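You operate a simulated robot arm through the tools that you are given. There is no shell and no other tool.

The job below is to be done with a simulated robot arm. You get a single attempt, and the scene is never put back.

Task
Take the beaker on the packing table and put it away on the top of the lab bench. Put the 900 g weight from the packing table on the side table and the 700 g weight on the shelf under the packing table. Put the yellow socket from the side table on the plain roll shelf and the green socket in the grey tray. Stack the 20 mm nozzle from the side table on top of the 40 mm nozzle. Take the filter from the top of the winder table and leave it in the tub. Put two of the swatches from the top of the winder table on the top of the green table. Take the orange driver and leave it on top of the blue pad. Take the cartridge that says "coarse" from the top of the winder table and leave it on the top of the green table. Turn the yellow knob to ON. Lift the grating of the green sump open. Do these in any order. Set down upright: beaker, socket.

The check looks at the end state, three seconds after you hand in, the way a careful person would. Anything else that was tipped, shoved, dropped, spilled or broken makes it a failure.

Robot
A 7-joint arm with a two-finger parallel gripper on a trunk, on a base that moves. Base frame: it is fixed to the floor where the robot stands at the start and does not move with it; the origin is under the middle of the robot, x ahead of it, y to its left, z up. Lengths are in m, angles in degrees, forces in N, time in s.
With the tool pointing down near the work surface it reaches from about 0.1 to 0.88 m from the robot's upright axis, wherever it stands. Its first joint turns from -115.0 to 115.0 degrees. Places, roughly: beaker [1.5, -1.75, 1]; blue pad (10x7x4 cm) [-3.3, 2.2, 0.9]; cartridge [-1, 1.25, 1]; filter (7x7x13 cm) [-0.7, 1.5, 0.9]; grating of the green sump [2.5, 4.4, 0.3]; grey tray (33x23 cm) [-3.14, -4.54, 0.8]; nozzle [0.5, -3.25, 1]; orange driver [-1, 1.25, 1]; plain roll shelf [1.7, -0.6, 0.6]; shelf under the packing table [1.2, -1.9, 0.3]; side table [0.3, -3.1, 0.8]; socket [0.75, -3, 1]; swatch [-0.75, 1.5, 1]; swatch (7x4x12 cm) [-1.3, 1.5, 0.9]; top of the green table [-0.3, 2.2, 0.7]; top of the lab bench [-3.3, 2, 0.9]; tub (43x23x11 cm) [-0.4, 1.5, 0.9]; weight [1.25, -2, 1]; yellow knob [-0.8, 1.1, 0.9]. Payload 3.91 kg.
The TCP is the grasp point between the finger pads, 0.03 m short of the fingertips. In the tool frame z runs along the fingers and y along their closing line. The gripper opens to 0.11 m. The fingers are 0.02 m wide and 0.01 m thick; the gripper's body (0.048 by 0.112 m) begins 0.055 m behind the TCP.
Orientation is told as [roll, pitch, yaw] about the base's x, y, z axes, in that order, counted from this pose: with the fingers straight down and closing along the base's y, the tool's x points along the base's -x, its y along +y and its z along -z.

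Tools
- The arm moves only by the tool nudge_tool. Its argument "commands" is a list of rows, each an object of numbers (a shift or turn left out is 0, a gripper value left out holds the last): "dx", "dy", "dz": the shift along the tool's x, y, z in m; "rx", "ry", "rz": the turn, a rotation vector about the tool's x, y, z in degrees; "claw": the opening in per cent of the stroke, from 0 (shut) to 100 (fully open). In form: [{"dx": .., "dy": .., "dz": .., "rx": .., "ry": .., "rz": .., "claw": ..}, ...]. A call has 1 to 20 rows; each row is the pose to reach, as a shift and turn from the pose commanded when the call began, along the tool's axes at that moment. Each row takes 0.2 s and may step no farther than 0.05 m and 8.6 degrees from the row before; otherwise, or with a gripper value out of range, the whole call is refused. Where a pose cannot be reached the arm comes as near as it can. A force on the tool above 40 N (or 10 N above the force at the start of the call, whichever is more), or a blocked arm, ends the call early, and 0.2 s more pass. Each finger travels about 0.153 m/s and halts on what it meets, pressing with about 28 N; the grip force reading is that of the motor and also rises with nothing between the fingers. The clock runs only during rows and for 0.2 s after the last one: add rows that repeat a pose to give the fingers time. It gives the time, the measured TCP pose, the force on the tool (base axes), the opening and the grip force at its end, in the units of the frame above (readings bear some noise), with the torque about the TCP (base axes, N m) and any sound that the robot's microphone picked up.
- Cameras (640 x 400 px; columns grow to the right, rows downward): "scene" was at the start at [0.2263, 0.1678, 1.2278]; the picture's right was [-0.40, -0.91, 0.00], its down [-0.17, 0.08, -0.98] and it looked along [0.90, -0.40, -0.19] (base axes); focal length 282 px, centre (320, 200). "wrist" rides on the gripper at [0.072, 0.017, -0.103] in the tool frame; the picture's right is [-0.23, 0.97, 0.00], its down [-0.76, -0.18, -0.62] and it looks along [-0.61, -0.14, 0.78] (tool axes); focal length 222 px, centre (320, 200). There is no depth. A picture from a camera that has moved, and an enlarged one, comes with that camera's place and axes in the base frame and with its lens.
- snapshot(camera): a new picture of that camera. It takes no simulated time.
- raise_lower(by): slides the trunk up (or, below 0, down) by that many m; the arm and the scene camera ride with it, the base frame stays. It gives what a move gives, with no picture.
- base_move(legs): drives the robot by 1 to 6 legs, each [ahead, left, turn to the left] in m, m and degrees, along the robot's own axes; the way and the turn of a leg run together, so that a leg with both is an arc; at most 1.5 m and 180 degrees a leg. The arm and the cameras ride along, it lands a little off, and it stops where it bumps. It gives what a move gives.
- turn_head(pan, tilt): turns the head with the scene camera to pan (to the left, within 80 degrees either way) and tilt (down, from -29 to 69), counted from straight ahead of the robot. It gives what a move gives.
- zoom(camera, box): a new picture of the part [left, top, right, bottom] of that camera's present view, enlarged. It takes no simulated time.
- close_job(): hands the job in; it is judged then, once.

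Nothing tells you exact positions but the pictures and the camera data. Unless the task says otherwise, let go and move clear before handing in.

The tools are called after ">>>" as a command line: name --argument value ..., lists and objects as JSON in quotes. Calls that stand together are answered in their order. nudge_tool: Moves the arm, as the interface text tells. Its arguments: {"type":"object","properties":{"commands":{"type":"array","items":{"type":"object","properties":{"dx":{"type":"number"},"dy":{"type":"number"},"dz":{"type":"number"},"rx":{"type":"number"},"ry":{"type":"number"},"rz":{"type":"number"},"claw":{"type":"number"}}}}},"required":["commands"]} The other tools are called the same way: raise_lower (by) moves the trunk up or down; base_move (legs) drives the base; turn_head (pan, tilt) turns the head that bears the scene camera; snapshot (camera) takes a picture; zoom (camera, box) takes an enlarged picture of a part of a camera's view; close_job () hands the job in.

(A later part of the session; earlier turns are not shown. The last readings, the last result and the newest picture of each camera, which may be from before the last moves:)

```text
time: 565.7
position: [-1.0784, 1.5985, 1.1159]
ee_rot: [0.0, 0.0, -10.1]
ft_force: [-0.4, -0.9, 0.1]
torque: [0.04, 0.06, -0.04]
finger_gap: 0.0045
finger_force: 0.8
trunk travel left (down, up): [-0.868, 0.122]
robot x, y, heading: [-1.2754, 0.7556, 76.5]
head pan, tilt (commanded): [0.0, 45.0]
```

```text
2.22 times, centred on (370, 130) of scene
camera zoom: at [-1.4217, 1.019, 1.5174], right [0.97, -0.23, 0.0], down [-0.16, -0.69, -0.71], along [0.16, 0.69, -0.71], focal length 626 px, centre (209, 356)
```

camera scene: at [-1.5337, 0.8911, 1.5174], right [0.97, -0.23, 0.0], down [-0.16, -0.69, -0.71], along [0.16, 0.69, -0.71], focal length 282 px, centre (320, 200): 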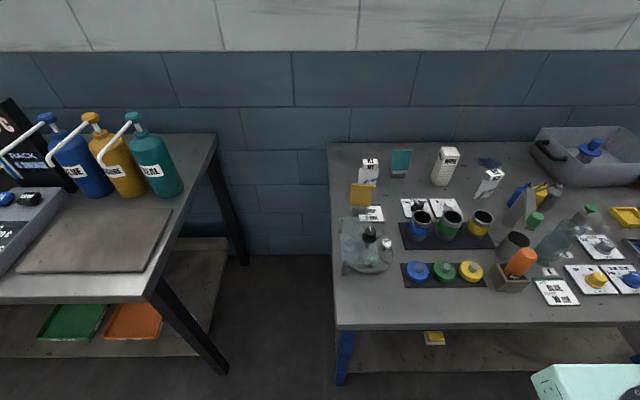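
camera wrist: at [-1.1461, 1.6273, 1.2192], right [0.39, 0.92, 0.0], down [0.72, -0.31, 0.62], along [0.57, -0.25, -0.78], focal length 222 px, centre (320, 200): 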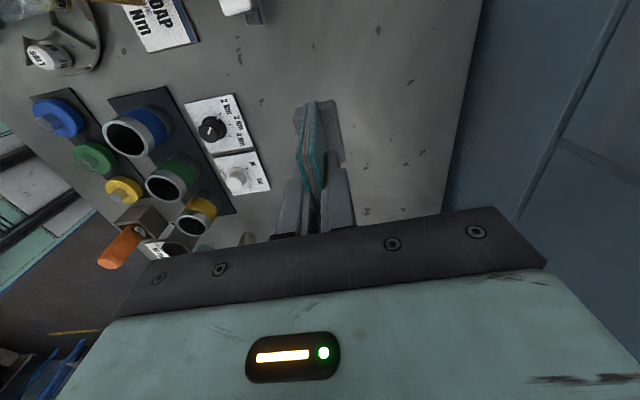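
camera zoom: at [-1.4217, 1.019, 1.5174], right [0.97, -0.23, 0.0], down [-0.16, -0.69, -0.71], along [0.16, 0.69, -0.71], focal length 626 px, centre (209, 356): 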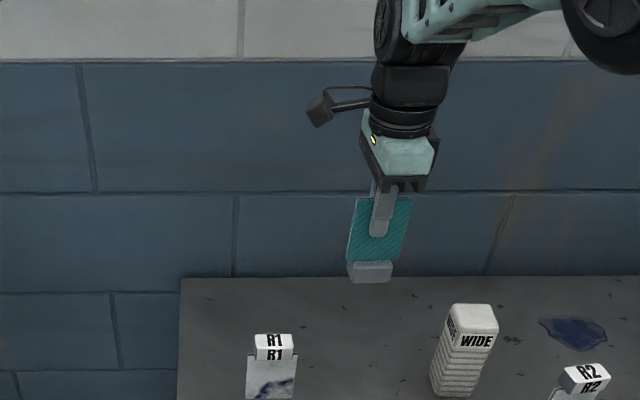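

The board is only ~4 mm thick; close fully for a firm hold.

>>> nudge_tool --commands '[{"claw": 0}, {"claw": 0}, {"claw": 0}]'

>>> nudge_tool --commands '[{"dz": -0.03, "dy": -0.03}, {"dz": -0.06, "dy": -0.06}, {"dz": -0.09, "dy": -0.09}, {"dz": -0.1, "dy": -0.13}, {"dz": -0.1, "dy": -0.17}, {"dz": -0.1, "dy": -0.21}, {"dz": -0.1, "dy": -0.25}, {"dz": -0.1, "dy": -0.29}, {"dz": -0.1, "dy": -0.33}, {"dz": -0.1, "dy": -0.36}]'

>>> zoom --camera "scene" --box '[260, 0, 640, 240]'

```text
time: 566.5
position: [-1.0768, 1.5982, 1.1152]
ee_rot: [0.1, 0.1, -10.2]
ft_force: [0.2, 0.7, 0.0]
torque: [-0.03, 0.01, 0.02]
finger_gap: 0.0031
finger_force: 28.2
trunk travel left (down, up): [-0.868, 0.122]
robot x, y, heading: [-1.2708, 0.7518, 76.9]
head pan, tilt (commanded): [0.0, 45.0]
```

```text
time: 568.7
position: [-1.1399, 1.2442, 1.2159]
ee_rot: [0.0, -0.1, -10.1]
ft_force: [0.1, 0.5, 0.0]
torque: [0.01, -0.01, -0.03]
finger_gap: 0.0031
finger_force: 27.7
trunk travel left (down, up): [-0.868, 0.122]
robot x, y, heading: [-1.2725, 0.7537, 76.9]
head pan, tilt (commanded): [0.0, 45.0]
```

```text
1.67 times, centred on (450, 120) of scene
camera zoom: at [-1.4217, 1.0194, 1.5173], right [0.97, -0.23, 0.0], down [-0.16, -0.69, -0.71], along [0.16, 0.69, -0.71], focal length 469 px, centre (103, 333)
```

zoom: 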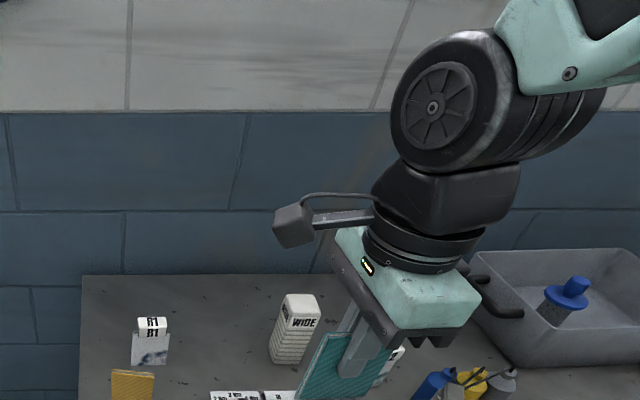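

>>> base_move --legs '[[-0.2, 0, 0], [0, -1.4, 0], [0, -0.67, 0], [1.3, 0, 0], [1.2, 0, 0]]'

>>> base_move --legs '[[0, 1.38, 0], [0, 0, 179.5]]'

>>> turn_head --pan 0 --tilt 45

>>> snapshot --camera "scene"

>>> snapshot --camera "wrist"

```text
time: 592.0
position: [1.4098, 3.0102, 1.2171]
ee_rot: [0.0, -0.1, -10.7]
ft_force: [-0.2, 0.3, 0.0]
torque: [0.01, 0.02, 0.01]
finger_gap: 0.0032
finger_force: 28.0
trunk travel left (down, up): [-0.868, 0.122]
robot x, y, heading: [1.2761, 2.5214, 76.2]
head pan, tilt (commanded): [0.0, 45.0]
```

```text
time: 606.2
position: [-0.2168, 2.366, 1.217]
ee_rot: [-0.1, 0.1, 168.5]
ft_force: [0.0, 0.8, 0.1]
torque: [0.01, -0.02, -0.01]
finger_gap: 0.0032
finger_force: 28.4
trunk travel left (down, up): [-0.868, 0.122]
robot x, y, heading: [-0.0691, 2.8525, -104.5]
head pan, tilt (commanded): [0.0, 45.0]
```

```text
time: 606.8
position: [-0.2161, 2.3661, 1.216]
ee_rot: [0.0, 0.1, 168.5]
ft_force: [-0.4, -0.3, -0.7]
torque: [0.0, 0.01, 0.04]
finger_gap: 0.0034
finger_force: 27.6
trunk travel left (down, up): [-0.868, 0.122]
robot x, y, heading: [-0.0724, 2.8537, -104.5]
head pan, tilt (commanded): [0.0, 45.0]
```

```text
taken
camera scene: at [0.0697, 2.5865, 1.5174], right [-0.97, 0.25, 0.0], down [0.18, 0.68, -0.71], along [-0.18, -0.68, -0.71], focal length 282 px, centre (320, 200)
```

scene: 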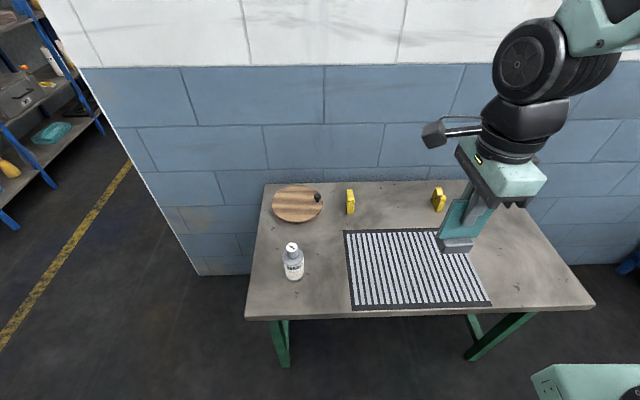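

```text
taken
camera wrist: at [-0.1486, 2.3344, 1.3192], right [-0.42, -0.91, 0.0], down [-0.71, 0.33, 0.62], along [-0.57, 0.26, -0.78], focal length 222 px, centre (320, 200)
```

wrist: 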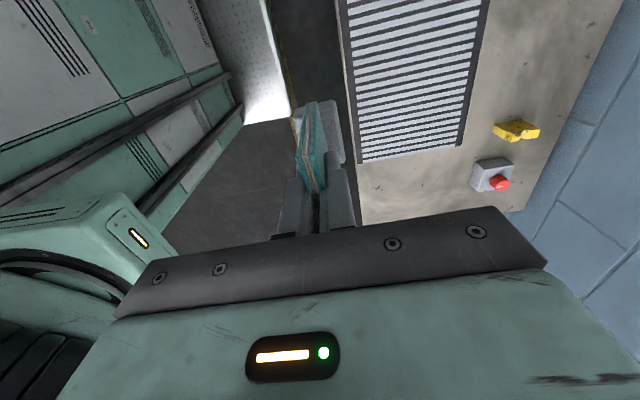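

>>> base_move --legs '[[0, -0.4, 1.0]]'

>>> nudge_tool --commands '[{"dy": 0.04}, {"dy": 0.08}, {"dy": 0.12}, {"dy": 0.16}, {"dy": 0.16}]'

>>> raise_lower --by -0.3

>>> snapshot --camera "scene"

>>> snapshot --camera "wrist"

```text
time: 609.3
position: [-0.5908, 2.458, 1.2161]
ee_rot: [0.0, 0.0, 169.7]
ft_force: [-0.7, -0.3, -0.3]
torque: [0.03, -0.02, 0.01]
finger_gap: 0.0032
finger_force: 27.7
trunk travel left (down, up): [-0.868, 0.122]
robot x, y, heading: [-0.4572, 2.9504, -103.5]
head pan, tilt (commanded): [0.0, 45.0]
```

```text
time: 610.5
position: [-0.6198, 2.3001, 1.2169]
ee_rot: [-0.1, 0.0, 169.7]
ft_force: [-0.1, -0.7, -0.3]
torque: [0.01, 0.02, 0.01]
finger_gap: 0.003
finger_force: 27.1
trunk travel left (down, up): [-0.868, 0.122]
robot x, y, heading: [-0.4574, 2.9502, -103.3]
head pan, tilt (commanded): [0.0, 45.0]
```

```text
time: 613.5
position: [-0.6194, 2.2995, 0.917]
ee_rot: [0.0, 0.0, 169.7]
ft_force: [-0.9, 0.9, -0.6]
torque: [0.03, 0.0, -0.01]
finger_gap: 0.0031
finger_force: 27.7
trunk travel left (down, up): [-0.568, 0.422]
robot x, y, heading: [-0.455, 2.9521, -103.4]
head pan, tilt (commanded): [0.0, 45.0]
```

```text
taken
camera scene: at [-0.3101, 2.6856, 1.2174], right [-0.97, 0.23, 0.0], down [0.16, 0.69, -0.71], along [-0.16, -0.69, -0.71], focal length 282 px, centre (320, 200)
```

scene: 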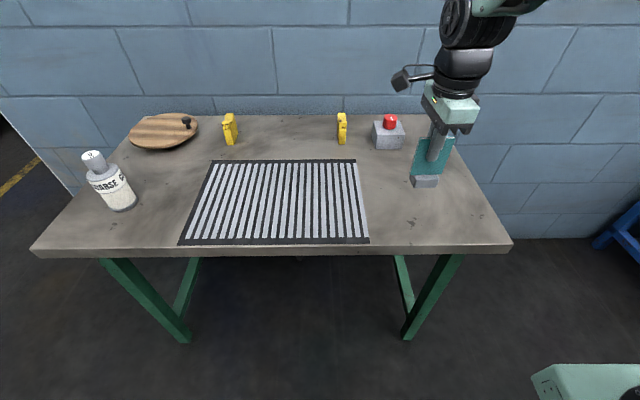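

```text
taken
camera wrist: at [-0.552, 2.2705, 1.0196], right [-0.4, -0.92, 0.0], down [-0.72, 0.31, 0.62], along [-0.57, 0.25, -0.78], focal length 222 px, centre (320, 200)
```

wrist: 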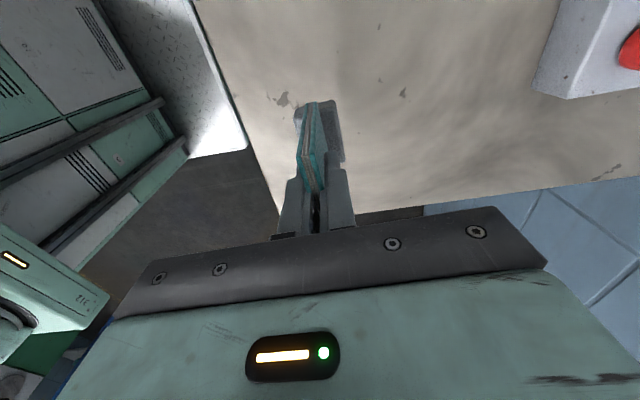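

>>> nudge_tool --commands '[{"dz": 0.03}, {"dz": 0.06}, {"dz": 0.07}, {"dz": 0.075}, {"dz": 0.079}, {"dz": 0.083}, {"dz": 0.087}, {"dz": 0.091}, {"dz": 0.095}]'

>>> zoom --camera "scene" --box '[340, 80, 520, 260]'

```text
time: 615.3
position: [-0.6194, 2.2993, 0.8296]
ee_rot: [0.4, 0.1, 169.9]
ft_force: [-0.3, 6.9, 23.5]
torque: [0.57, 0.06, -0.04]
finger_gap: 0.0036
finger_force: 28.2
trunk travel left (down, up): [-0.568, 0.422]
robot x, y, heading: [-0.4534, 2.9495, -103.5]
head pan, tilt (commanded): [0.0, 45.0]
stopped in row 9: the force on the tool passed its limit at 47 N (the readings are from after the stop); the commanded pose is now the measured one
```

```text
2.22 times, centred on (430, 170) of scene
camera zoom: at [-0.3099, 2.6868, 1.2176], right [-0.97, 0.23, 0.0], down [0.16, 0.69, -0.71], along [-0.16, -0.69, -0.71], focal length 626 px, centre (76, 267)
```

zoom: 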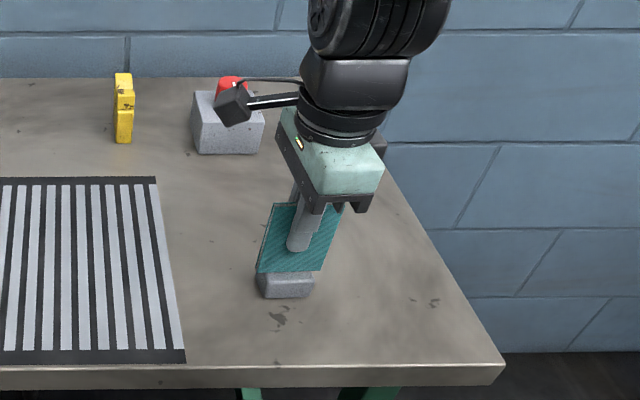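

>>> nudge_tool --commands '[{"dz": -0.002}, {"dz": -0.003}, {"dz": -0.003}]'

>>> nudge_tool --commands '[{"claw": 12}, {"claw": 30}, {"claw": 45}, {"claw": 45}, {"dz": -0.03}, {"dz": -0.07}, {"dz": -0.12}, {"dz": -0.17}, {"dz": -0.22}]'

>>> zoom --camera "scene" --box '[340, 80, 520, 260]'

```text
time: 616.1
position: [-0.6201, 2.2987, 0.8308]
ee_rot: [0.1, 0.1, 169.7]
ft_force: [0.1, -0.7, -0.7]
torque: [0.01, -0.01, 0.02]
finger_gap: 0.0032
finger_force: 27.9
trunk travel left (down, up): [-0.568, 0.422]
robot x, y, heading: [-0.4568, 2.9492, -103.6]
head pan, tilt (commanded): [0.0, 45.0]
```

```text
time: 618.1
position: [-0.6209, 2.2986, 1.0534]
ee_rot: [0.3, 0.0, 169.7]
ft_force: [-0.2, 0.5, -0.3]
torque: [0.04, -0.01, -0.01]
finger_gap: 0.0495
finger_force: 0.0
trunk travel left (down, up): [-0.568, 0.422]
robot x, y, heading: [-0.4578, 2.9515, -103.1]
head pan, tilt (commanded): [0.0, 45.0]
```

```text
2.22 times, centred on (430, 170) of scene
camera zoom: at [-0.31, 2.6855, 1.2173], right [-0.97, 0.23, 0.0], down [0.16, 0.69, -0.71], along [-0.16, -0.69, -0.71], focal length 626 px, centre (76, 267)
```

zoom: 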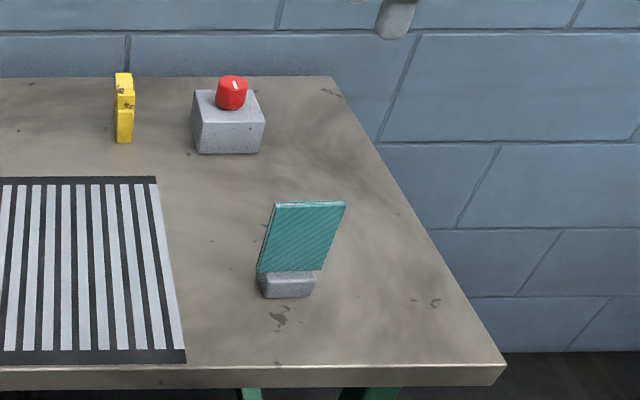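

Teal swatch placed. Return for the ochre swatch.

>>> nudge_tool --commands '[{"dy": -0.04}, {"dy": -0.08}, {"dy": -0.12}, {"dy": -0.16}, {"dy": -0.18}]'

>>> raise_lower --by 0.3

>>> base_move --legs '[[0, 0, 180], [0, -0.9, 0], [0, -0.83, 0], [-1.3, 0, 0], [-1.2, 0, 0]]'

>>> base_move --legs '[[0, 1.1, 0], [0, 1.1, 0]]'

>>> turn_head --pan 0 --tilt 45

>>> snapshot --camera "scene"

```text
time: 619.3
position: [-0.5888, 2.4771, 1.051]
ee_rot: [0.2, 0.0, 169.7]
ft_force: [-0.2, 0.6, -0.4]
torque: [0.0, -0.02, -0.01]
finger_gap: 0.0497
finger_force: 0.0
trunk travel left (down, up): [-0.568, 0.422]
robot x, y, heading: [-0.4587, 2.9507, -103.4]
head pan, tilt (commanded): [0.0, 45.0]
```

```text
time: 622.3
position: [-0.5885, 2.4763, 1.3503]
ee_rot: [0.3, 0.1, 169.7]
ft_force: [1.3, -0.7, 0.6]
torque: [0.03, -0.01, 0.0]
finger_gap: 0.0494
finger_force: 0.0
trunk travel left (down, up): [-0.868, 0.122]
robot x, y, heading: [-0.4572, 2.9488, -103.4]
head pan, tilt (commanded): [0.0, 45.0]
```

```text
time: 650.1
position: [0.8164, 0.6292, 1.3518]
ee_rot: [0.2, 0.0, -8.7]
ft_force: [0.6, 0.5, 0.9]
torque: [0.01, -0.01, 0.0]
finger_gap: 0.0495
finger_force: 0.1
trunk travel left (down, up): [-0.868, 0.122]
robot x, y, heading: [0.6974, 0.1492, 78.2]
head pan, tilt (commanded): [0.0, 45.0]
```

```text
time: 661.0
position: [-1.3372, 1.0792, 1.3523]
ee_rot: [0.2, 0.2, -8.6]
ft_force: [0.1, 0.3, -0.3]
torque: [0.01, 0.01, 0.01]
finger_gap: 0.0494
finger_force: 0.1
trunk travel left (down, up): [-0.868, 0.122]
robot x, y, heading: [-1.452, 0.6023, 78.2]
head pan, tilt (commanded): [0.0, 45.0]
```

```text
time: 661.6
position: [-1.3372, 1.079, 1.3507]
ee_rot: [0.2, 0.1, -8.6]
ft_force: [-0.2, -0.1, -0.5]
torque: [-0.02, 0.02, -0.01]
finger_gap: 0.0495
finger_force: 0.0
trunk travel left (down, up): [-0.868, 0.122]
robot x, y, heading: [-1.4579, 0.601, 78.4]
head pan, tilt (commanded): [0.0, 45.0]
```

```text
taken
camera scene: at [-1.6112, 0.8631, 1.5174], right [0.98, -0.2, 0.0], down [-0.14, -0.69, -0.71], along [0.14, 0.69, -0.71], focal length 282 px, centre (320, 200)
```

scene: 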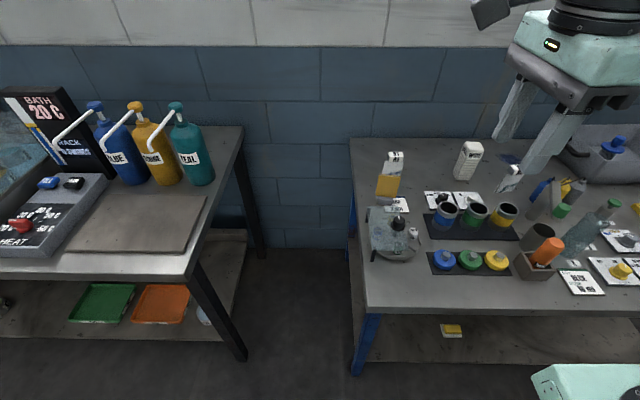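

>>> base_move --legs '[[0, 0, -1.6], [0.12, 0, 0]]'

>>> zoom --camera "scene" --box '[330, 110, 490, 250]'

>>> snapshot --camera "wrist"

```text
time: 663.2
position: [-1.2983, 1.192, 1.3515]
ee_rot: [0.3, 0.2, -10.1]
ft_force: [-0.1, -0.5, -0.5]
torque: [0.02, 0.0, 0.01]
finger_gap: 0.0495
finger_force: 0.0
trunk travel left (down, up): [-0.868, 0.122]
robot x, y, heading: [-1.427, 0.7187, 76.6]
head pan, tilt (commanded): [0.0, 45.0]
```

```text
2.86 times, centred on (410, 180) of scene
camera zoom: at [-1.5767, 0.9837, 1.5174], right [0.97, -0.23, 0.0], down [-0.16, -0.69, -0.71], along [0.16, 0.69, -0.71], focal length 804 px, centre (63, 257)
```

zoom: 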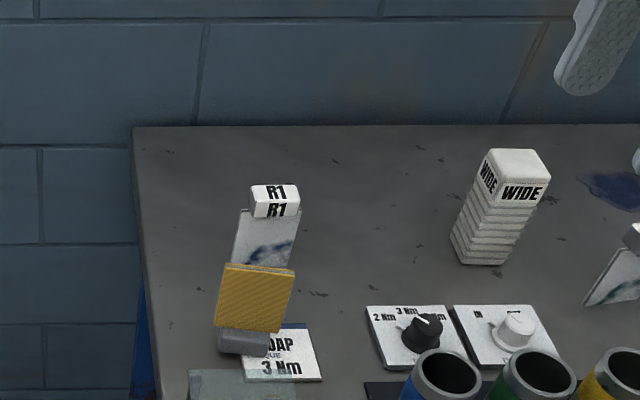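

```text
taken
camera wrist: at [-1.3657, 1.2208, 1.4551], right [0.39, 0.92, 0.0], down [0.72, -0.31, 0.62], along [0.57, -0.24, -0.78], focal length 222 px, centre (320, 200)
```

wrist: 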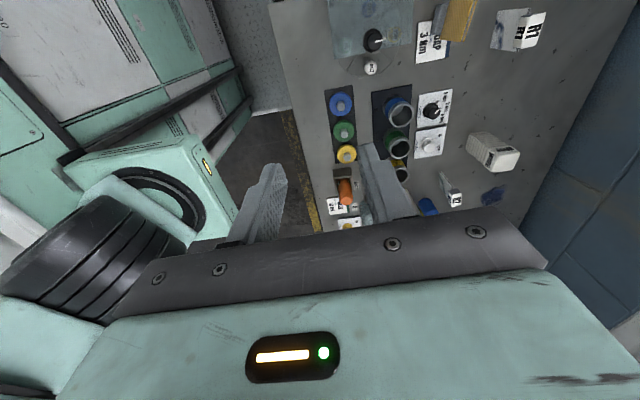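

>>> nudge_tool --commands '[{"dx": 0.0026, "dy": 0.0381, "dz": 0.03, "rz": 3, "claw": 45}, {"dx": 0.0052, "dy": 0.0762, "dz": 0.06, "rz": 6}, {"dx": 0.0078, "dy": 0.1143, "dz": 0.09, "rz": 9}, {"dx": 0.0104, "dy": 0.1524, "dz": 0.12, "rz": 9.6}, {"dx": 0.013, "dy": 0.1905, "dz": 0.15, "rz": 9.6}, {"dx": 0.0156, "dy": 0.2286, "dz": 0.18, "rz": 9.6}, {"dx": 0.0182, "dy": 0.2665, "dz": 0.21, "rz": 9.6}, {"dx": 0.0182, "dy": 0.2665, "dz": 0.25, "rz": 9.6}, {"dx": 0.0182, "dy": 0.2665, "dz": 0.27, "rz": 9.6}, {"dx": 0.0182, "dy": 0.2665, "dz": 0.27, "rz": 9.6}]'

>>> snapshot --camera "wrist"

>>> zoom --camera "scene" --box '[330, 90, 490, 250]'

```text
time: 665.4
position: [-1.2672, 1.4602, 1.0822]
ee_rot: [0.2, 0.1, -19.7]
ft_force: [0.1, -0.5, 0.4]
torque: [0.0, 0.01, -0.02]
finger_gap: 0.0494
finger_force: 0.1
trunk travel left (down, up): [-0.868, 0.122]
robot x, y, heading: [-1.4295, 0.7156, 76.8]
head pan, tilt (commanded): [0.0, 45.0]
```

```text
taken
camera wrist: at [-1.3305, 1.4986, 1.1862], right [0.54, 0.84, 0.0], down [0.66, -0.43, 0.62], along [0.52, -0.33, -0.78], focal length 222 px, centre (320, 200)
```

wrist: 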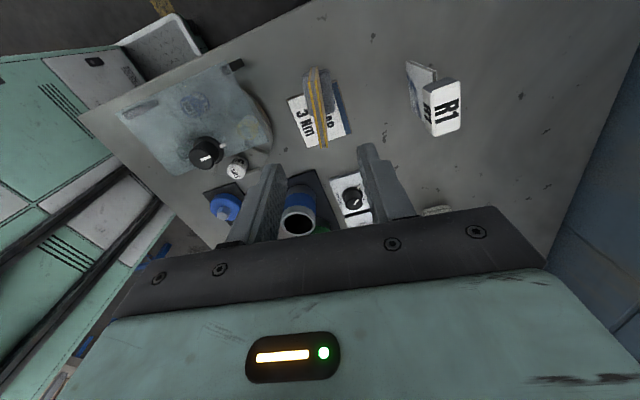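

```text
2.50 times, centred on (410, 170) of scene
camera zoom: at [-1.5766, 0.9842, 1.5174], right [0.97, -0.23, 0.0], down [-0.16, -0.69, -0.71], along [0.16, 0.69, -0.71], focal length 704 px, centre (95, 275)
```

zoom: 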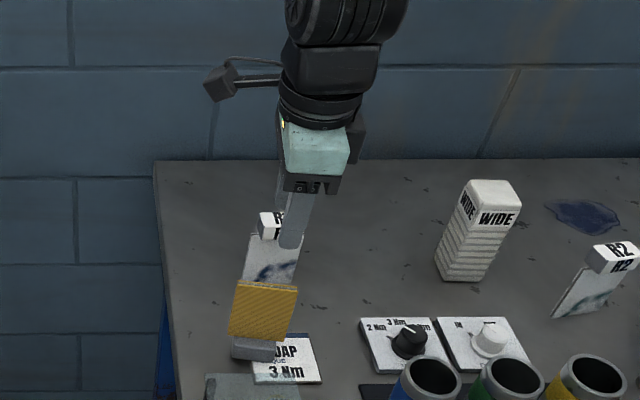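

>>> nudge_tool --commands '[{"dx": 0.004, "dy": -0.0013, "rz": 2, "dz": 0.04}, {"dx": 0.004, "dy": -0.0013, "rz": 2, "dz": 0.08}, {"dx": 0.004, "dy": -0.0013, "rz": 2, "dz": 0.115}, {"dx": 0.004, "dy": -0.0013, "rz": 2, "dz": 0.137}, {"dx": 0.004, "dy": -0.0013, "rz": 2, "dz": 0.137}]'

>>> snapshot --camera "wrist"

>>> zoom --camera "scene" --box '[330, 90, 490, 250]'

```text
time: 666.6
position: [-1.2718, 1.4602, 0.9468]
ee_rot: [0.3, 0.1, -21.6]
ft_force: [-1.3, -0.2, 0.9]
torque: [0.04, -0.02, 0.0]
finger_gap: 0.0495
finger_force: 0.1
trunk travel left (down, up): [-0.868, 0.122]
robot x, y, heading: [-1.43, 0.7193, 76.8]
head pan, tilt (commanded): [0.0, 45.0]
```

```text
taken
camera wrist: at [-1.3333, 1.5018, 1.0495], right [0.57, 0.82, 0.0], down [0.64, -0.45, 0.62], along [0.51, -0.35, -0.78], focal length 222 px, centre (320, 200)
```

wrist: 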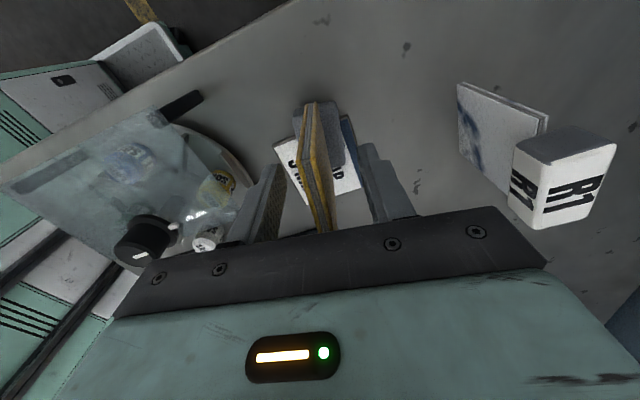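

```text
2.50 times, centred on (410, 170) of scene
camera zoom: at [-1.5766, 0.9841, 1.5174], right [0.97, -0.23, 0.0], down [-0.16, -0.69, -0.71], along [0.16, 0.69, -0.71], focal length 704 px, centre (95, 275)
```

zoom: 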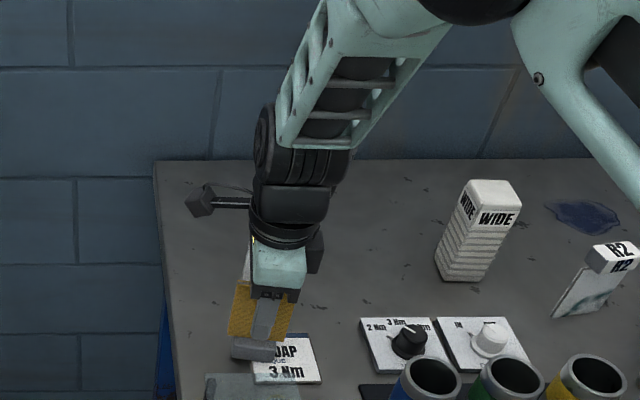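

>>> nudge_tool --commands '[{"claw": 25}, {"claw": 8}, {"claw": 0}, {"claw": 0}, {"claw": 0}]'

>>> nudge_tool --commands '[{"dz": -0.015}, {"dz": -0.045}, {"dz": -0.085}, {"dz": -0.13}, {"dz": -0.175}, {"dz": -0.22}, {"dz": -0.26}]'

>>> zoom --camera "scene" --box '[330, 40, 530, 240]'

```text
time: 667.8
position: [-1.2726, 1.461, 0.9462]
ee_rot: [0.1, 0.0, -21.7]
ft_force: [0.2, 0.2, 0.1]
torque: [0.02, -0.01, -0.03]
finger_gap: 0.0032
finger_force: 28.4
trunk travel left (down, up): [-0.868, 0.122]
robot x, y, heading: [-1.4275, 0.7195, 76.9]
head pan, tilt (commanded): [0.0, 45.0]
```

```text
time: 669.4
position: [-1.2726, 1.4584, 1.2054]
ee_rot: [0.2, 0.1, -21.7]
ft_force: [0.2, 1.6, -0.7]
torque: [-0.02, -0.01, 0.0]
finger_gap: 0.0033
finger_force: 27.9
trunk travel left (down, up): [-0.868, 0.122]
robot x, y, heading: [-1.4271, 0.7195, 76.4]
head pan, tilt (commanded): [0.0, 45.0]
```

```text
2.00 times, centred on (430, 140) of scene
camera zoom: at [-1.5766, 0.9844, 1.5173], right [0.97, -0.23, 0.0], down [-0.16, -0.69, -0.71], along [0.16, 0.69, -0.71], focal length 563 px, centre (100, 320)
```

zoom: 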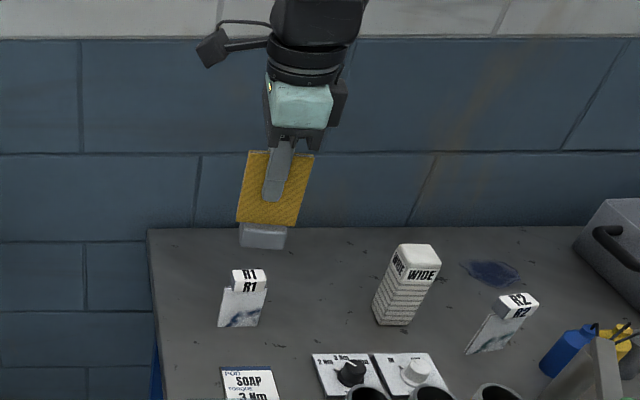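

>>> nudge_tool --commands '[{"dy": -0.045, "rz": -3}, {"dy": -0.09, "rz": -6}, {"dy": -0.135, "rz": -8.6}, {"dy": -0.18, "rz": -8.6}, {"dy": -0.225, "rz": -8.6}]'

>>> base_move --legs '[[-0.12, 0, 0], [0, -1.1, 0], [0, -1.1, 0], [1.3, 0, 0], [1.2, 0, 0]]'

>>> base_move --legs '[[0, 1.15, 0], [0, 0, 179.5]]'

>>> turn_head --pan 0 --tilt 50

>>> snapshot --camera "scene"

>>> snapshot --camera "wrist"

```text
time: 670.6
position: [-1.3565, 1.2492, 1.2052]
ee_rot: [0.3, 0.1, -13.1]
ft_force: [-0.9, 0.5, -0.5]
torque: [-0.03, 0.01, -0.02]
finger_gap: 0.0034
finger_force: 27.8
trunk travel left (down, up): [-0.868, 0.122]
robot x, y, heading: [-1.4265, 0.7169, 76.7]
head pan, tilt (commanded): [0.0, 45.0]
```

```text
time: 694.1
position: [1.3388, 3.0602, 1.2056]
ee_rot: [0.2, 0.2, -13.1]
ft_force: [-0.8, -0.3, 0.1]
torque: [-0.02, -0.03, -0.02]
finger_gap: 0.0034
finger_force: 28.3
trunk travel left (down, up): [-0.868, 0.122]
robot x, y, heading: [1.2663, 2.5295, 76.5]
head pan, tilt (commanded): [0.0, 45.0]
```

```text
time: 707.3
position: [0.0737, 2.2646, 1.2048]
ee_rot: [0.2, 0.0, 165.7]
ft_force: [-0.1, -0.5, 0.2]
torque: [0.02, -0.01, -0.01]
finger_gap: 0.0032
finger_force: 28.0
trunk travel left (down, up): [-0.868, 0.122]
robot x, y, heading: [0.1547, 2.7945, -104.6]
head pan, tilt (commanded): [0.0, 45.0]
```

```text
time: 707.9
position: [0.0748, 2.264, 1.2049]
ee_rot: [0.3, 0.0, 165.7]
ft_force: [0.4, 0.9, -1.3]
torque: [0.0, 0.01, -0.02]
finger_gap: 0.0031
finger_force: 28.8
trunk travel left (down, up): [-0.868, 0.122]
robot x, y, heading: [0.1562, 2.7943, -104.5]
head pan, tilt (commanded): [0.0, 50.0]
```

```text
taken
camera scene: at [0.2984, 2.5312, 1.5105], right [-0.97, 0.25, 0.0], down [0.19, 0.74, -0.64], along [-0.16, -0.62, -0.77], focal length 282 px, centre (320, 200)
```

scene: 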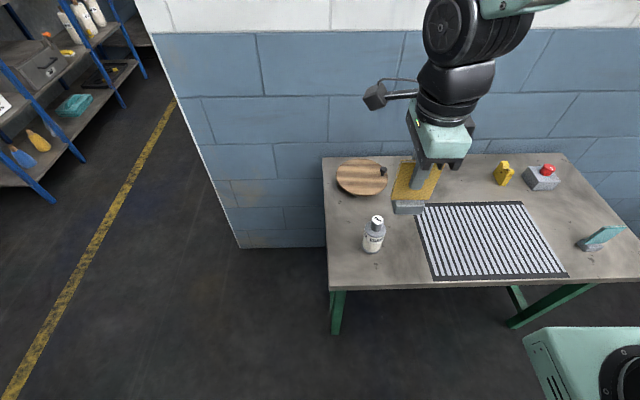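

```text
taken
camera wrist: at [0.1393, 2.2307, 1.3085], right [-0.46, -0.89, 0.0], down [-0.69, 0.36, 0.62], along [-0.55, 0.28, -0.78], focal length 222 px, centre (320, 200)
```

wrist: 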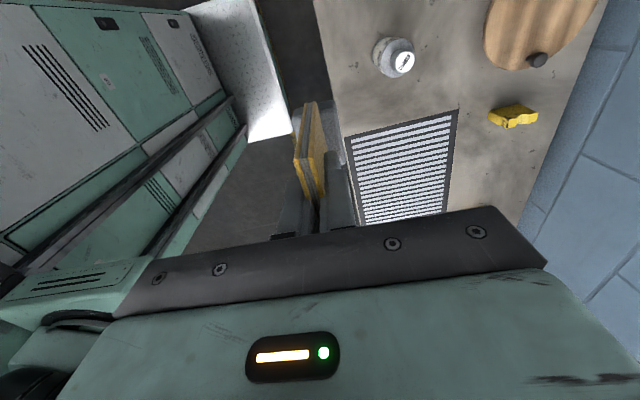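

>>> nudge_tool --commands '[{"dy": 0.043}, {"dy": 0.086}, {"dy": 0.129}, {"dy": 0.172}, {"dy": 0.215}, {"dx": -0.0044, "dy": 0.2549}, {"dx": -0.0044, "dy": 0.2549}]'

>>> raise_lower --by -0.28

>>> snapshot --camera "wrist"

>>> zoom --camera "scene" --box '[280, 60, 480, 260]'

```text
time: 709.5
position: [0.0054, 2.0192, 1.2059]
ee_rot: [0.2, 0.0, 165.7]
ft_force: [-0.8, 0.5, -0.4]
torque: [-0.04, 0.01, 0.01]
finger_gap: 0.0032
finger_force: 28.1
trunk travel left (down, up): [-0.868, 0.122]
robot x, y, heading: [0.1561, 2.7933, -104.3]
head pan, tilt (commanded): [0.0, 50.0]
```

```text
time: 712.4
position: [0.0041, 2.0168, 0.926]
ee_rot: [0.3, 0.1, 165.6]
ft_force: [0.0, -0.9, 0.1]
torque: [0.01, 0.0, -0.03]
finger_gap: 0.0033
finger_force: 28.1
trunk travel left (down, up): [-0.588, 0.402]
robot x, y, heading: [0.1534, 2.7921, -104.6]
head pan, tilt (commanded): [0.0, 50.0]
```

```text
taken
camera wrist: at [0.0708, 1.9844, 1.0293], right [-0.46, -0.89, 0.0], down [-0.69, 0.36, 0.62], along [-0.55, 0.28, -0.78], focal length 222 px, centre (320, 200)
```

wrist: 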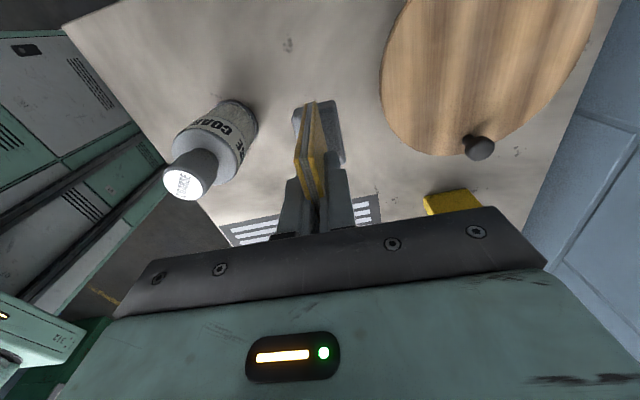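

```text
2.00 times, centred on (380, 160) of scene
camera zoom: at [0.2984, 2.5312, 1.2305], right [-0.97, 0.25, 0.0], down [0.19, 0.74, -0.64], along [-0.16, -0.62, -0.77], focal length 563 px, centre (200, 280)
```

zoom: 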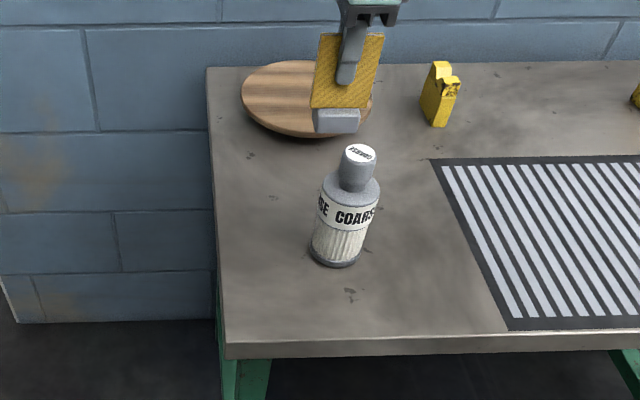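

>>> nudge_tool --commands '[{"dz": 0.03}, {"dz": 0.06}, {"dz": 0.078}, {"dz": 0.083}, {"dz": 0.087}, {"dz": 0.091}, {"dz": 0.095}, {"dz": 0.098}]'

>>> snapshot --camera "wrist"

>>> zoom --camera "scene" --box '[280, 60, 480, 260]'

```text
time: 714.2
position: [0.0055, 2.0182, 0.8304]
ee_rot: [0.4, 0.0, 165.6]
ft_force: [-0.6, 2.6, 14.6]
torque: [0.37, -0.03, 0.01]
finger_gap: 0.0035
finger_force: 27.9
trunk travel left (down, up): [-0.588, 0.402]
robot x, y, heading: [0.1539, 2.7948, -104.5]
head pan, tilt (commanded): [0.0, 50.0]
```

```text
taken
camera wrist: at [0.0705, 1.9845, 0.9334], right [-0.46, -0.89, 0.01], down [-0.69, 0.36, 0.62], along [-0.55, 0.28, -0.78], focal length 222 px, centre (320, 200)
```

wrist: 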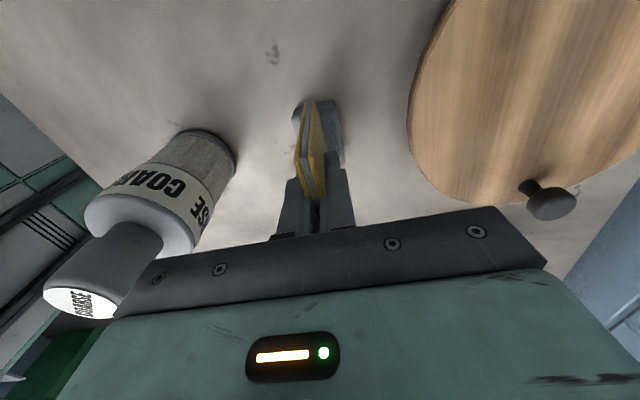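

```text
2.00 times, centred on (380, 160) of scene
camera zoom: at [0.2985, 2.5318, 1.2309], right [-0.97, 0.25, 0.0], down [0.19, 0.74, -0.64], along [-0.16, -0.62, -0.77], focal length 563 px, centre (200, 280)
```

zoom: 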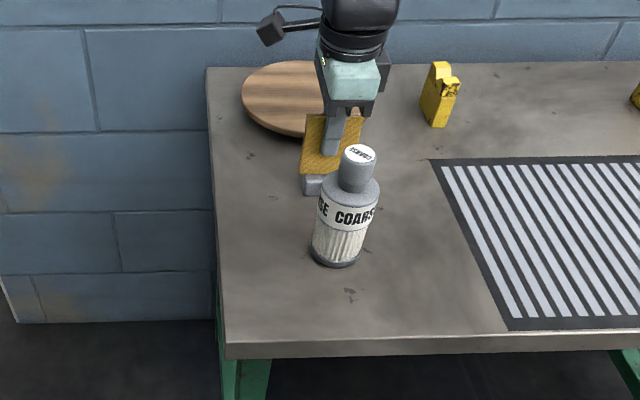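

>>> nudge_tool --commands '[{"dz": -0.0015}, {"dz": -0.002, "claw": 8}, {"dz": -0.002, "claw": 20}, {"dz": -0.002, "claw": 28}, {"dz": -0.002, "claw": 28}, {"dz": -0.03}, {"dz": -0.07}, {"dz": -0.11}, {"dz": -0.15}, {"dz": -0.19}, {"dz": -0.23}]'

>>> zoom --camera "scene" --box '[280, 60, 480, 260]'

```text
time: 716.6
position: [0.0045, 2.0197, 1.0576]
ee_rot: [0.2, 0.1, 165.7]
ft_force: [-1.2, 0.5, 0.1]
torque: [0.03, -0.02, 0.0]
finger_gap: 0.0306
finger_force: 0.1
trunk travel left (down, up): [-0.588, 0.402]
robot x, y, heading: [0.1552, 2.7926, -104.5]
head pan, tilt (commanded): [0.0, 50.0]
```

```text
2.00 times, centred on (380, 160) of scene
camera zoom: at [0.2984, 2.531, 1.2304], right [-0.97, 0.25, 0.0], down [0.19, 0.74, -0.64], along [-0.16, -0.62, -0.77], focal length 563 px, centre (200, 280)
```

zoom: 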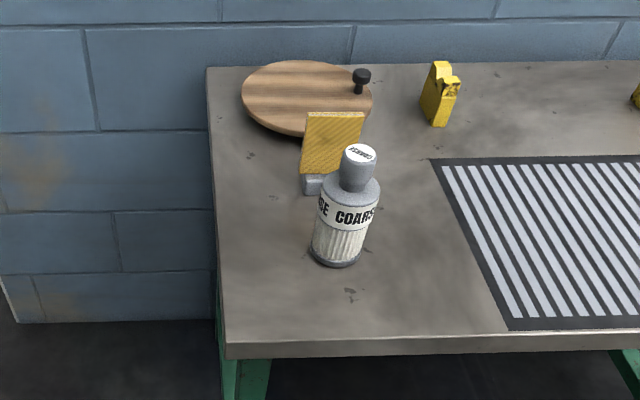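

Both swatches stand on the green table. Now the orange driver: return to the winder table and tilt the tool for it (the blue pad lies under a wall shelf).

>>> nudge_tool --commands '[{"dy": -0.045, "dz": -0.03}, {"dy": -0.09, "dz": -0.06}, {"dy": -0.135, "dz": -0.09}, {"dy": -0.18, "dz": -0.12}, {"dy": -0.225, "dz": -0.14}, {"dy": -0.25, "dz": -0.14, "rz": -8}, {"dy": -0.25, "dz": -0.14, "rz": -16}, {"dy": -0.25, "dz": -0.14, "rz": -24}, {"dy": -0.25, "dz": -0.14, "rz": -32}, {"dy": -0.25, "dz": -0.14, "rz": -40}, {"dy": -0.25, "dz": -0.14, "rz": -48}, {"dy": -0.25, "dz": -0.14, "rz": -56}, {"dy": -0.25, "dz": -0.14, "rz": -64}, {"dy": -0.25, "dz": -0.14, "rz": -72}, {"dy": -0.25, "dz": -0.14, "rz": -80}, {"dy": -0.25, "dz": -0.14, "rz": -88}, {"dy": -0.25, "dz": -0.14, "rz": -89.8}]'

>>> base_move --legs '[[0, 0, 181], [0, -1.15, 0], [-1.3, 0, 0], [-1.22, 0, 0]]'

>>> base_move --legs '[[0, 0.95, 0], [0, 0.95, 0]]'

>>> turn_head --pan 0 --tilt 45

>>> snapshot --camera "scene"

```text
refused: row 1 steps farther than a row can; nothing moved
```

```text
refused: 181 is not a number from -180 to 180
```

```text
time: 726.0
position: [1.8317, 1.5492, 1.0576]
ee_rot: [0.3, 0.2, 166.3]
ft_force: [-0.5, 0.7, 0.6]
torque: [0.01, 0.07, -0.01]
finger_gap: 0.0304
finger_force: 0.0
trunk travel left (down, up): [-0.588, 0.402]
robot x, y, heading: [1.972, 2.324, -103.8]
head pan, tilt (commanded): [0.0, 50.0]
stopped in leg 2: the robot was blocked; the commanded pose is now the measured one
```

```text
time: 726.7
position: [1.8293, 1.5492, 1.0574]
ee_rot: [0.2, 0.1, 166.1]
ft_force: [-0.4, -0.2, -0.1]
torque: [0.0, 0.03, 0.0]
finger_gap: 0.0308
finger_force: 0.0
trunk travel left (down, up): [-0.588, 0.402]
robot x, y, heading: [1.9739, 2.3274, -103.7]
head pan, tilt (commanded): [0.0, 45.0]
```

```text
taken
camera scene: at [2.1176, 2.06, 1.2373], right [-0.97, 0.24, 0.0], down [0.17, 0.69, -0.71], along [-0.17, -0.69, -0.71], focal length 282 px, centre (320, 200)
```

scene: 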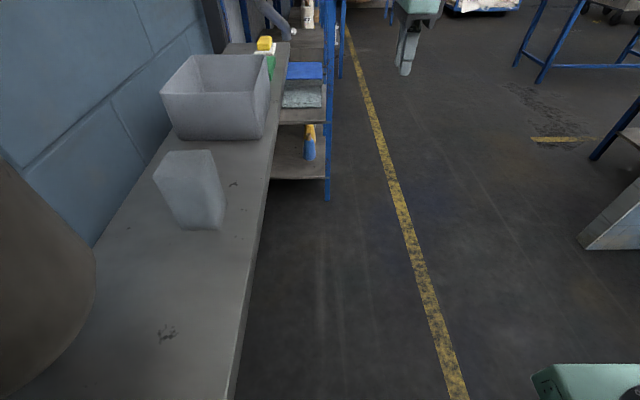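

Oops — a refused call let the base drive on; it bumped lightly against the side bench but nothing on it moved. I'll back away and proceed one step at a time.

>>> base_move --legs '[[0, -0.7, 0]]'

>>> snapshot --camera "scene"

>>> turn_head --pan 60 --tilt 20

>>> snapshot --camera "scene"

```text
time: 730.5
position: [1.1555, 1.7135, 1.0572]
ee_rot: [0.3, 0.1, 166.6]
ft_force: [0.1, 0.3, -0.6]
torque: [-0.02, -0.01, -0.02]
finger_gap: 0.0306
finger_force: 0.0
trunk travel left (down, up): [-0.588, 0.402]
robot x, y, heading: [1.2946, 2.495, -103.5]
head pan, tilt (commanded): [0.0, 45.0]
```

```text
taken
camera scene: at [1.4406, 2.2264, 1.2374], right [-0.97, 0.23, 0.0], down [0.17, 0.69, -0.71], along [-0.17, -0.69, -0.71], focal length 282 px, centre (320, 200)
```

scene: 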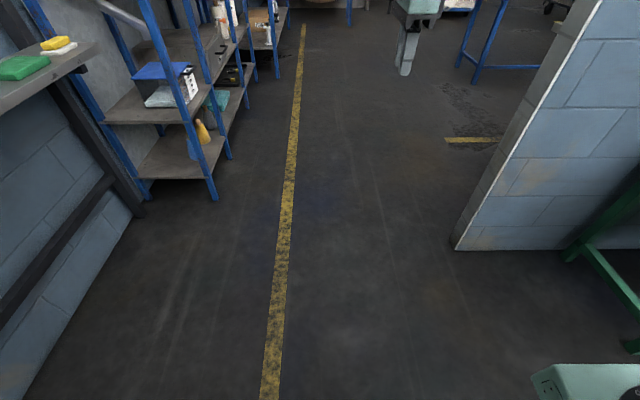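

```text
time: 731.8
position: [1.1566, 1.7125, 1.0572]
ee_rot: [0.1, 0.2, 166.5]
ft_force: [0.5, -0.9, 0.3]
torque: [0.01, -0.04, -0.01]
finger_gap: 0.0308
finger_force: 0.1
trunk travel left (down, up): [-0.588, 0.402]
robot x, y, heading: [1.2955, 2.4928, -103.5]
head pan, tilt (commanded): [60.0, 20.0]
```

```text
taken
camera scene: at [1.5271, 2.2412, 1.276], right [-0.69, -0.72, 0.0], down [-0.25, 0.24, -0.94], along [0.68, -0.65, -0.34], focal length 282 px, centre (320, 200)
```

scene: 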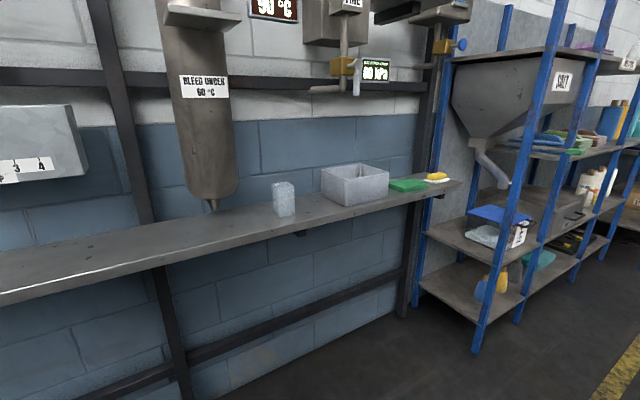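

Everything on that bench stands as before. Now retract the arm properly.

>>> nudge_tool --commands '[{"dy": -0.04, "dz": -0.02}, {"dy": -0.08, "dz": -0.04}, {"dy": -0.12, "dz": -0.06}, {"dy": -0.16, "dz": -0.08}, {"dy": -0.2, "dz": -0.1}, {"dy": -0.24, "dz": -0.12, "rz": -8}, {"dy": -0.25, "dz": -0.14, "rz": -16}, {"dy": -0.25, "dz": -0.14, "rz": -24}, {"dy": -0.25, "dz": -0.14, "rz": -32}, {"dy": -0.25, "dz": -0.14, "rz": -40}, {"dy": -0.25, "dz": -0.14, "rz": -48}, {"dy": -0.25, "dz": -0.14, "rz": -56}, {"dy": -0.25, "dz": -0.14, "rz": -64}, {"dy": -0.25, "dz": -0.14, "rz": -72}, {"dy": -0.25, "dz": -0.14, "rz": -80}, {"dy": -0.25, "dz": -0.14, "rz": -88}, {"dy": -0.25, "dz": -0.14, "rz": -90}]'

```text
time: 735.4
position: [1.2152, 1.9576, 1.1967]
ee_rot: [0.0, -0.1, -103.4]
ft_force: [-0.5, 0.4, -0.5]
torque: [0.01, 0.0, 0.01]
finger_gap: 0.0306
finger_force: 0.1
trunk travel left (down, up): [-0.588, 0.402]
robot x, y, heading: [1.2979, 2.488, -103.7]
head pan, tilt (commanded): [60.0, 20.0]
```

>>> base_move --legs '[[1.3, 0, 0], [1.15, 0, 0], [0, 0, 180]]'

```text
time: 754.9
position: [0.8043, 0.6261, 1.1967]
ee_rot: [0.1, -0.3, 77.7]
ft_force: [0.4, -0.3, -0.3]
torque: [0.01, 0.01, -0.02]
finger_gap: 0.0306
finger_force: 0.1
trunk travel left (down, up): [-0.588, 0.402]
robot x, y, heading: [0.7312, 0.0916, 77.7]
head pan, tilt (commanded): [60.0, 20.0]
```

>>> base_move --legs '[[0, 0, -1.1], [0, 0.95, 0], [0, 0.95, 0]]'

>>> raise_lower --by 0.25

>>> turn_head --pan 0 --tilt 50

>>> snapshot --camera "scene"

>>> snapshot --camera "wrist"

```text
time: 764.7
position: [-1.0334, 1.0714, 1.1956]
ee_rot: [0.1, -0.2, 76.6]
ft_force: [-0.4, 0.1, 0.7]
torque: [0.0, -0.03, -0.02]
finger_gap: 0.0306
finger_force: 0.1
trunk travel left (down, up): [-0.588, 0.402]
robot x, y, heading: [-1.1149, 0.5363, 76.3]
head pan, tilt (commanded): [60.0, 20.0]
```

```text
time: 767.3
position: [-1.0336, 1.0714, 1.447]
ee_rot: [0.1, -0.3, 76.4]
ft_force: [-0.4, 0.7, -0.7]
torque: [0.05, -0.01, 0.06]
finger_gap: 0.031
finger_force: 0.0
trunk travel left (down, up): [-0.838, 0.152]
robot x, y, heading: [-1.1151, 0.5401, 76.4]
head pan, tilt (commanded): [60.0, 20.0]
```

```text
time: 768.6
position: [-1.034, 1.0725, 1.446]
ee_rot: [0.1, -0.3, 76.5]
ft_force: [0.3, 0.3, -0.2]
torque: [0.04, 0.01, -0.02]
finger_gap: 0.0306
finger_force: 0.0
trunk travel left (down, up): [-0.838, 0.152]
robot x, y, heading: [-1.114, 0.5397, 76.4]
head pan, tilt (commanded): [0.0, 50.0]
```

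```text
taken
camera scene: at [-1.2634, 0.8001, 1.4805], right [0.97, -0.23, 0.0], down [-0.18, -0.74, -0.64], along [0.15, 0.63, -0.77], focal length 282 px, centre (320, 200)
```

scene: 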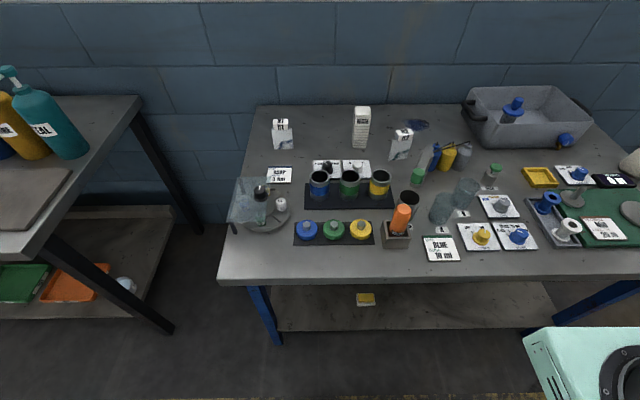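

```text
taken
camera wrist: at [-1.0673, 1.0048, 1.5495], right [-0.89, 0.45, 0.0], down [0.35, 0.7, 0.63], along [0.28, 0.56, -0.78], focal length 222 px, centre (320, 200)
```

wrist: 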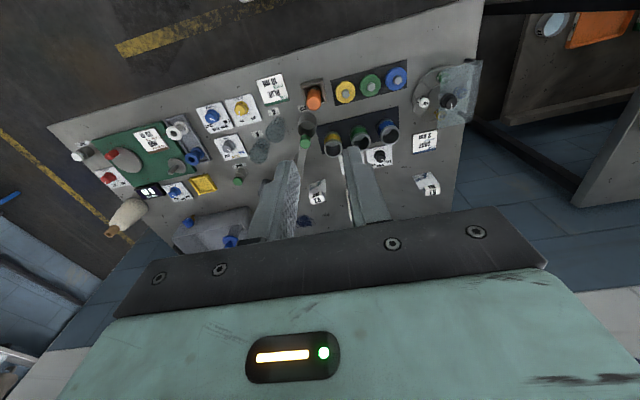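

>>> zoom --camera "scene" --box '[350, 170, 470, 270]'

>>> zoom --camera "wrist" --box '[240, 50, 400, 170]'

```text
4.00 times, centred on (410, 220) of scene
camera zoom: at [-1.2634, 0.8001, 1.4805], right [0.97, -0.23, 0.0], down [-0.18, -0.74, -0.64], along [0.15, 0.63, -0.77], focal length 1126 px, centre (-40, 120)
```

zoom: 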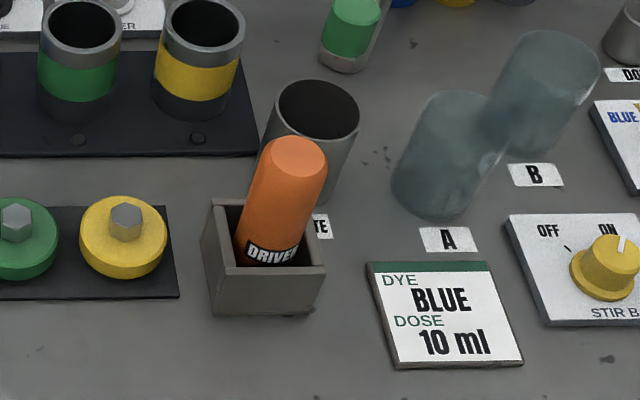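

```text
3.33 times, centred on (320, 110) of wrist
camera zoom: at [-1.0673, 1.0048, 1.5495], right [-0.89, 0.45, 0.0], down [0.35, 0.7, 0.63], along [0.28, 0.56, -0.78], focal length 740 px, centre (320, 500)
```

zoom: 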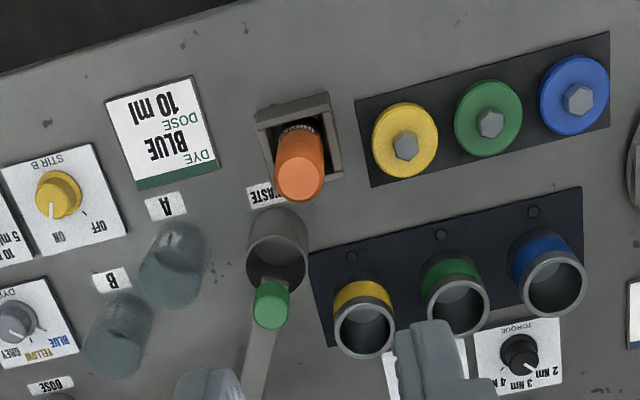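

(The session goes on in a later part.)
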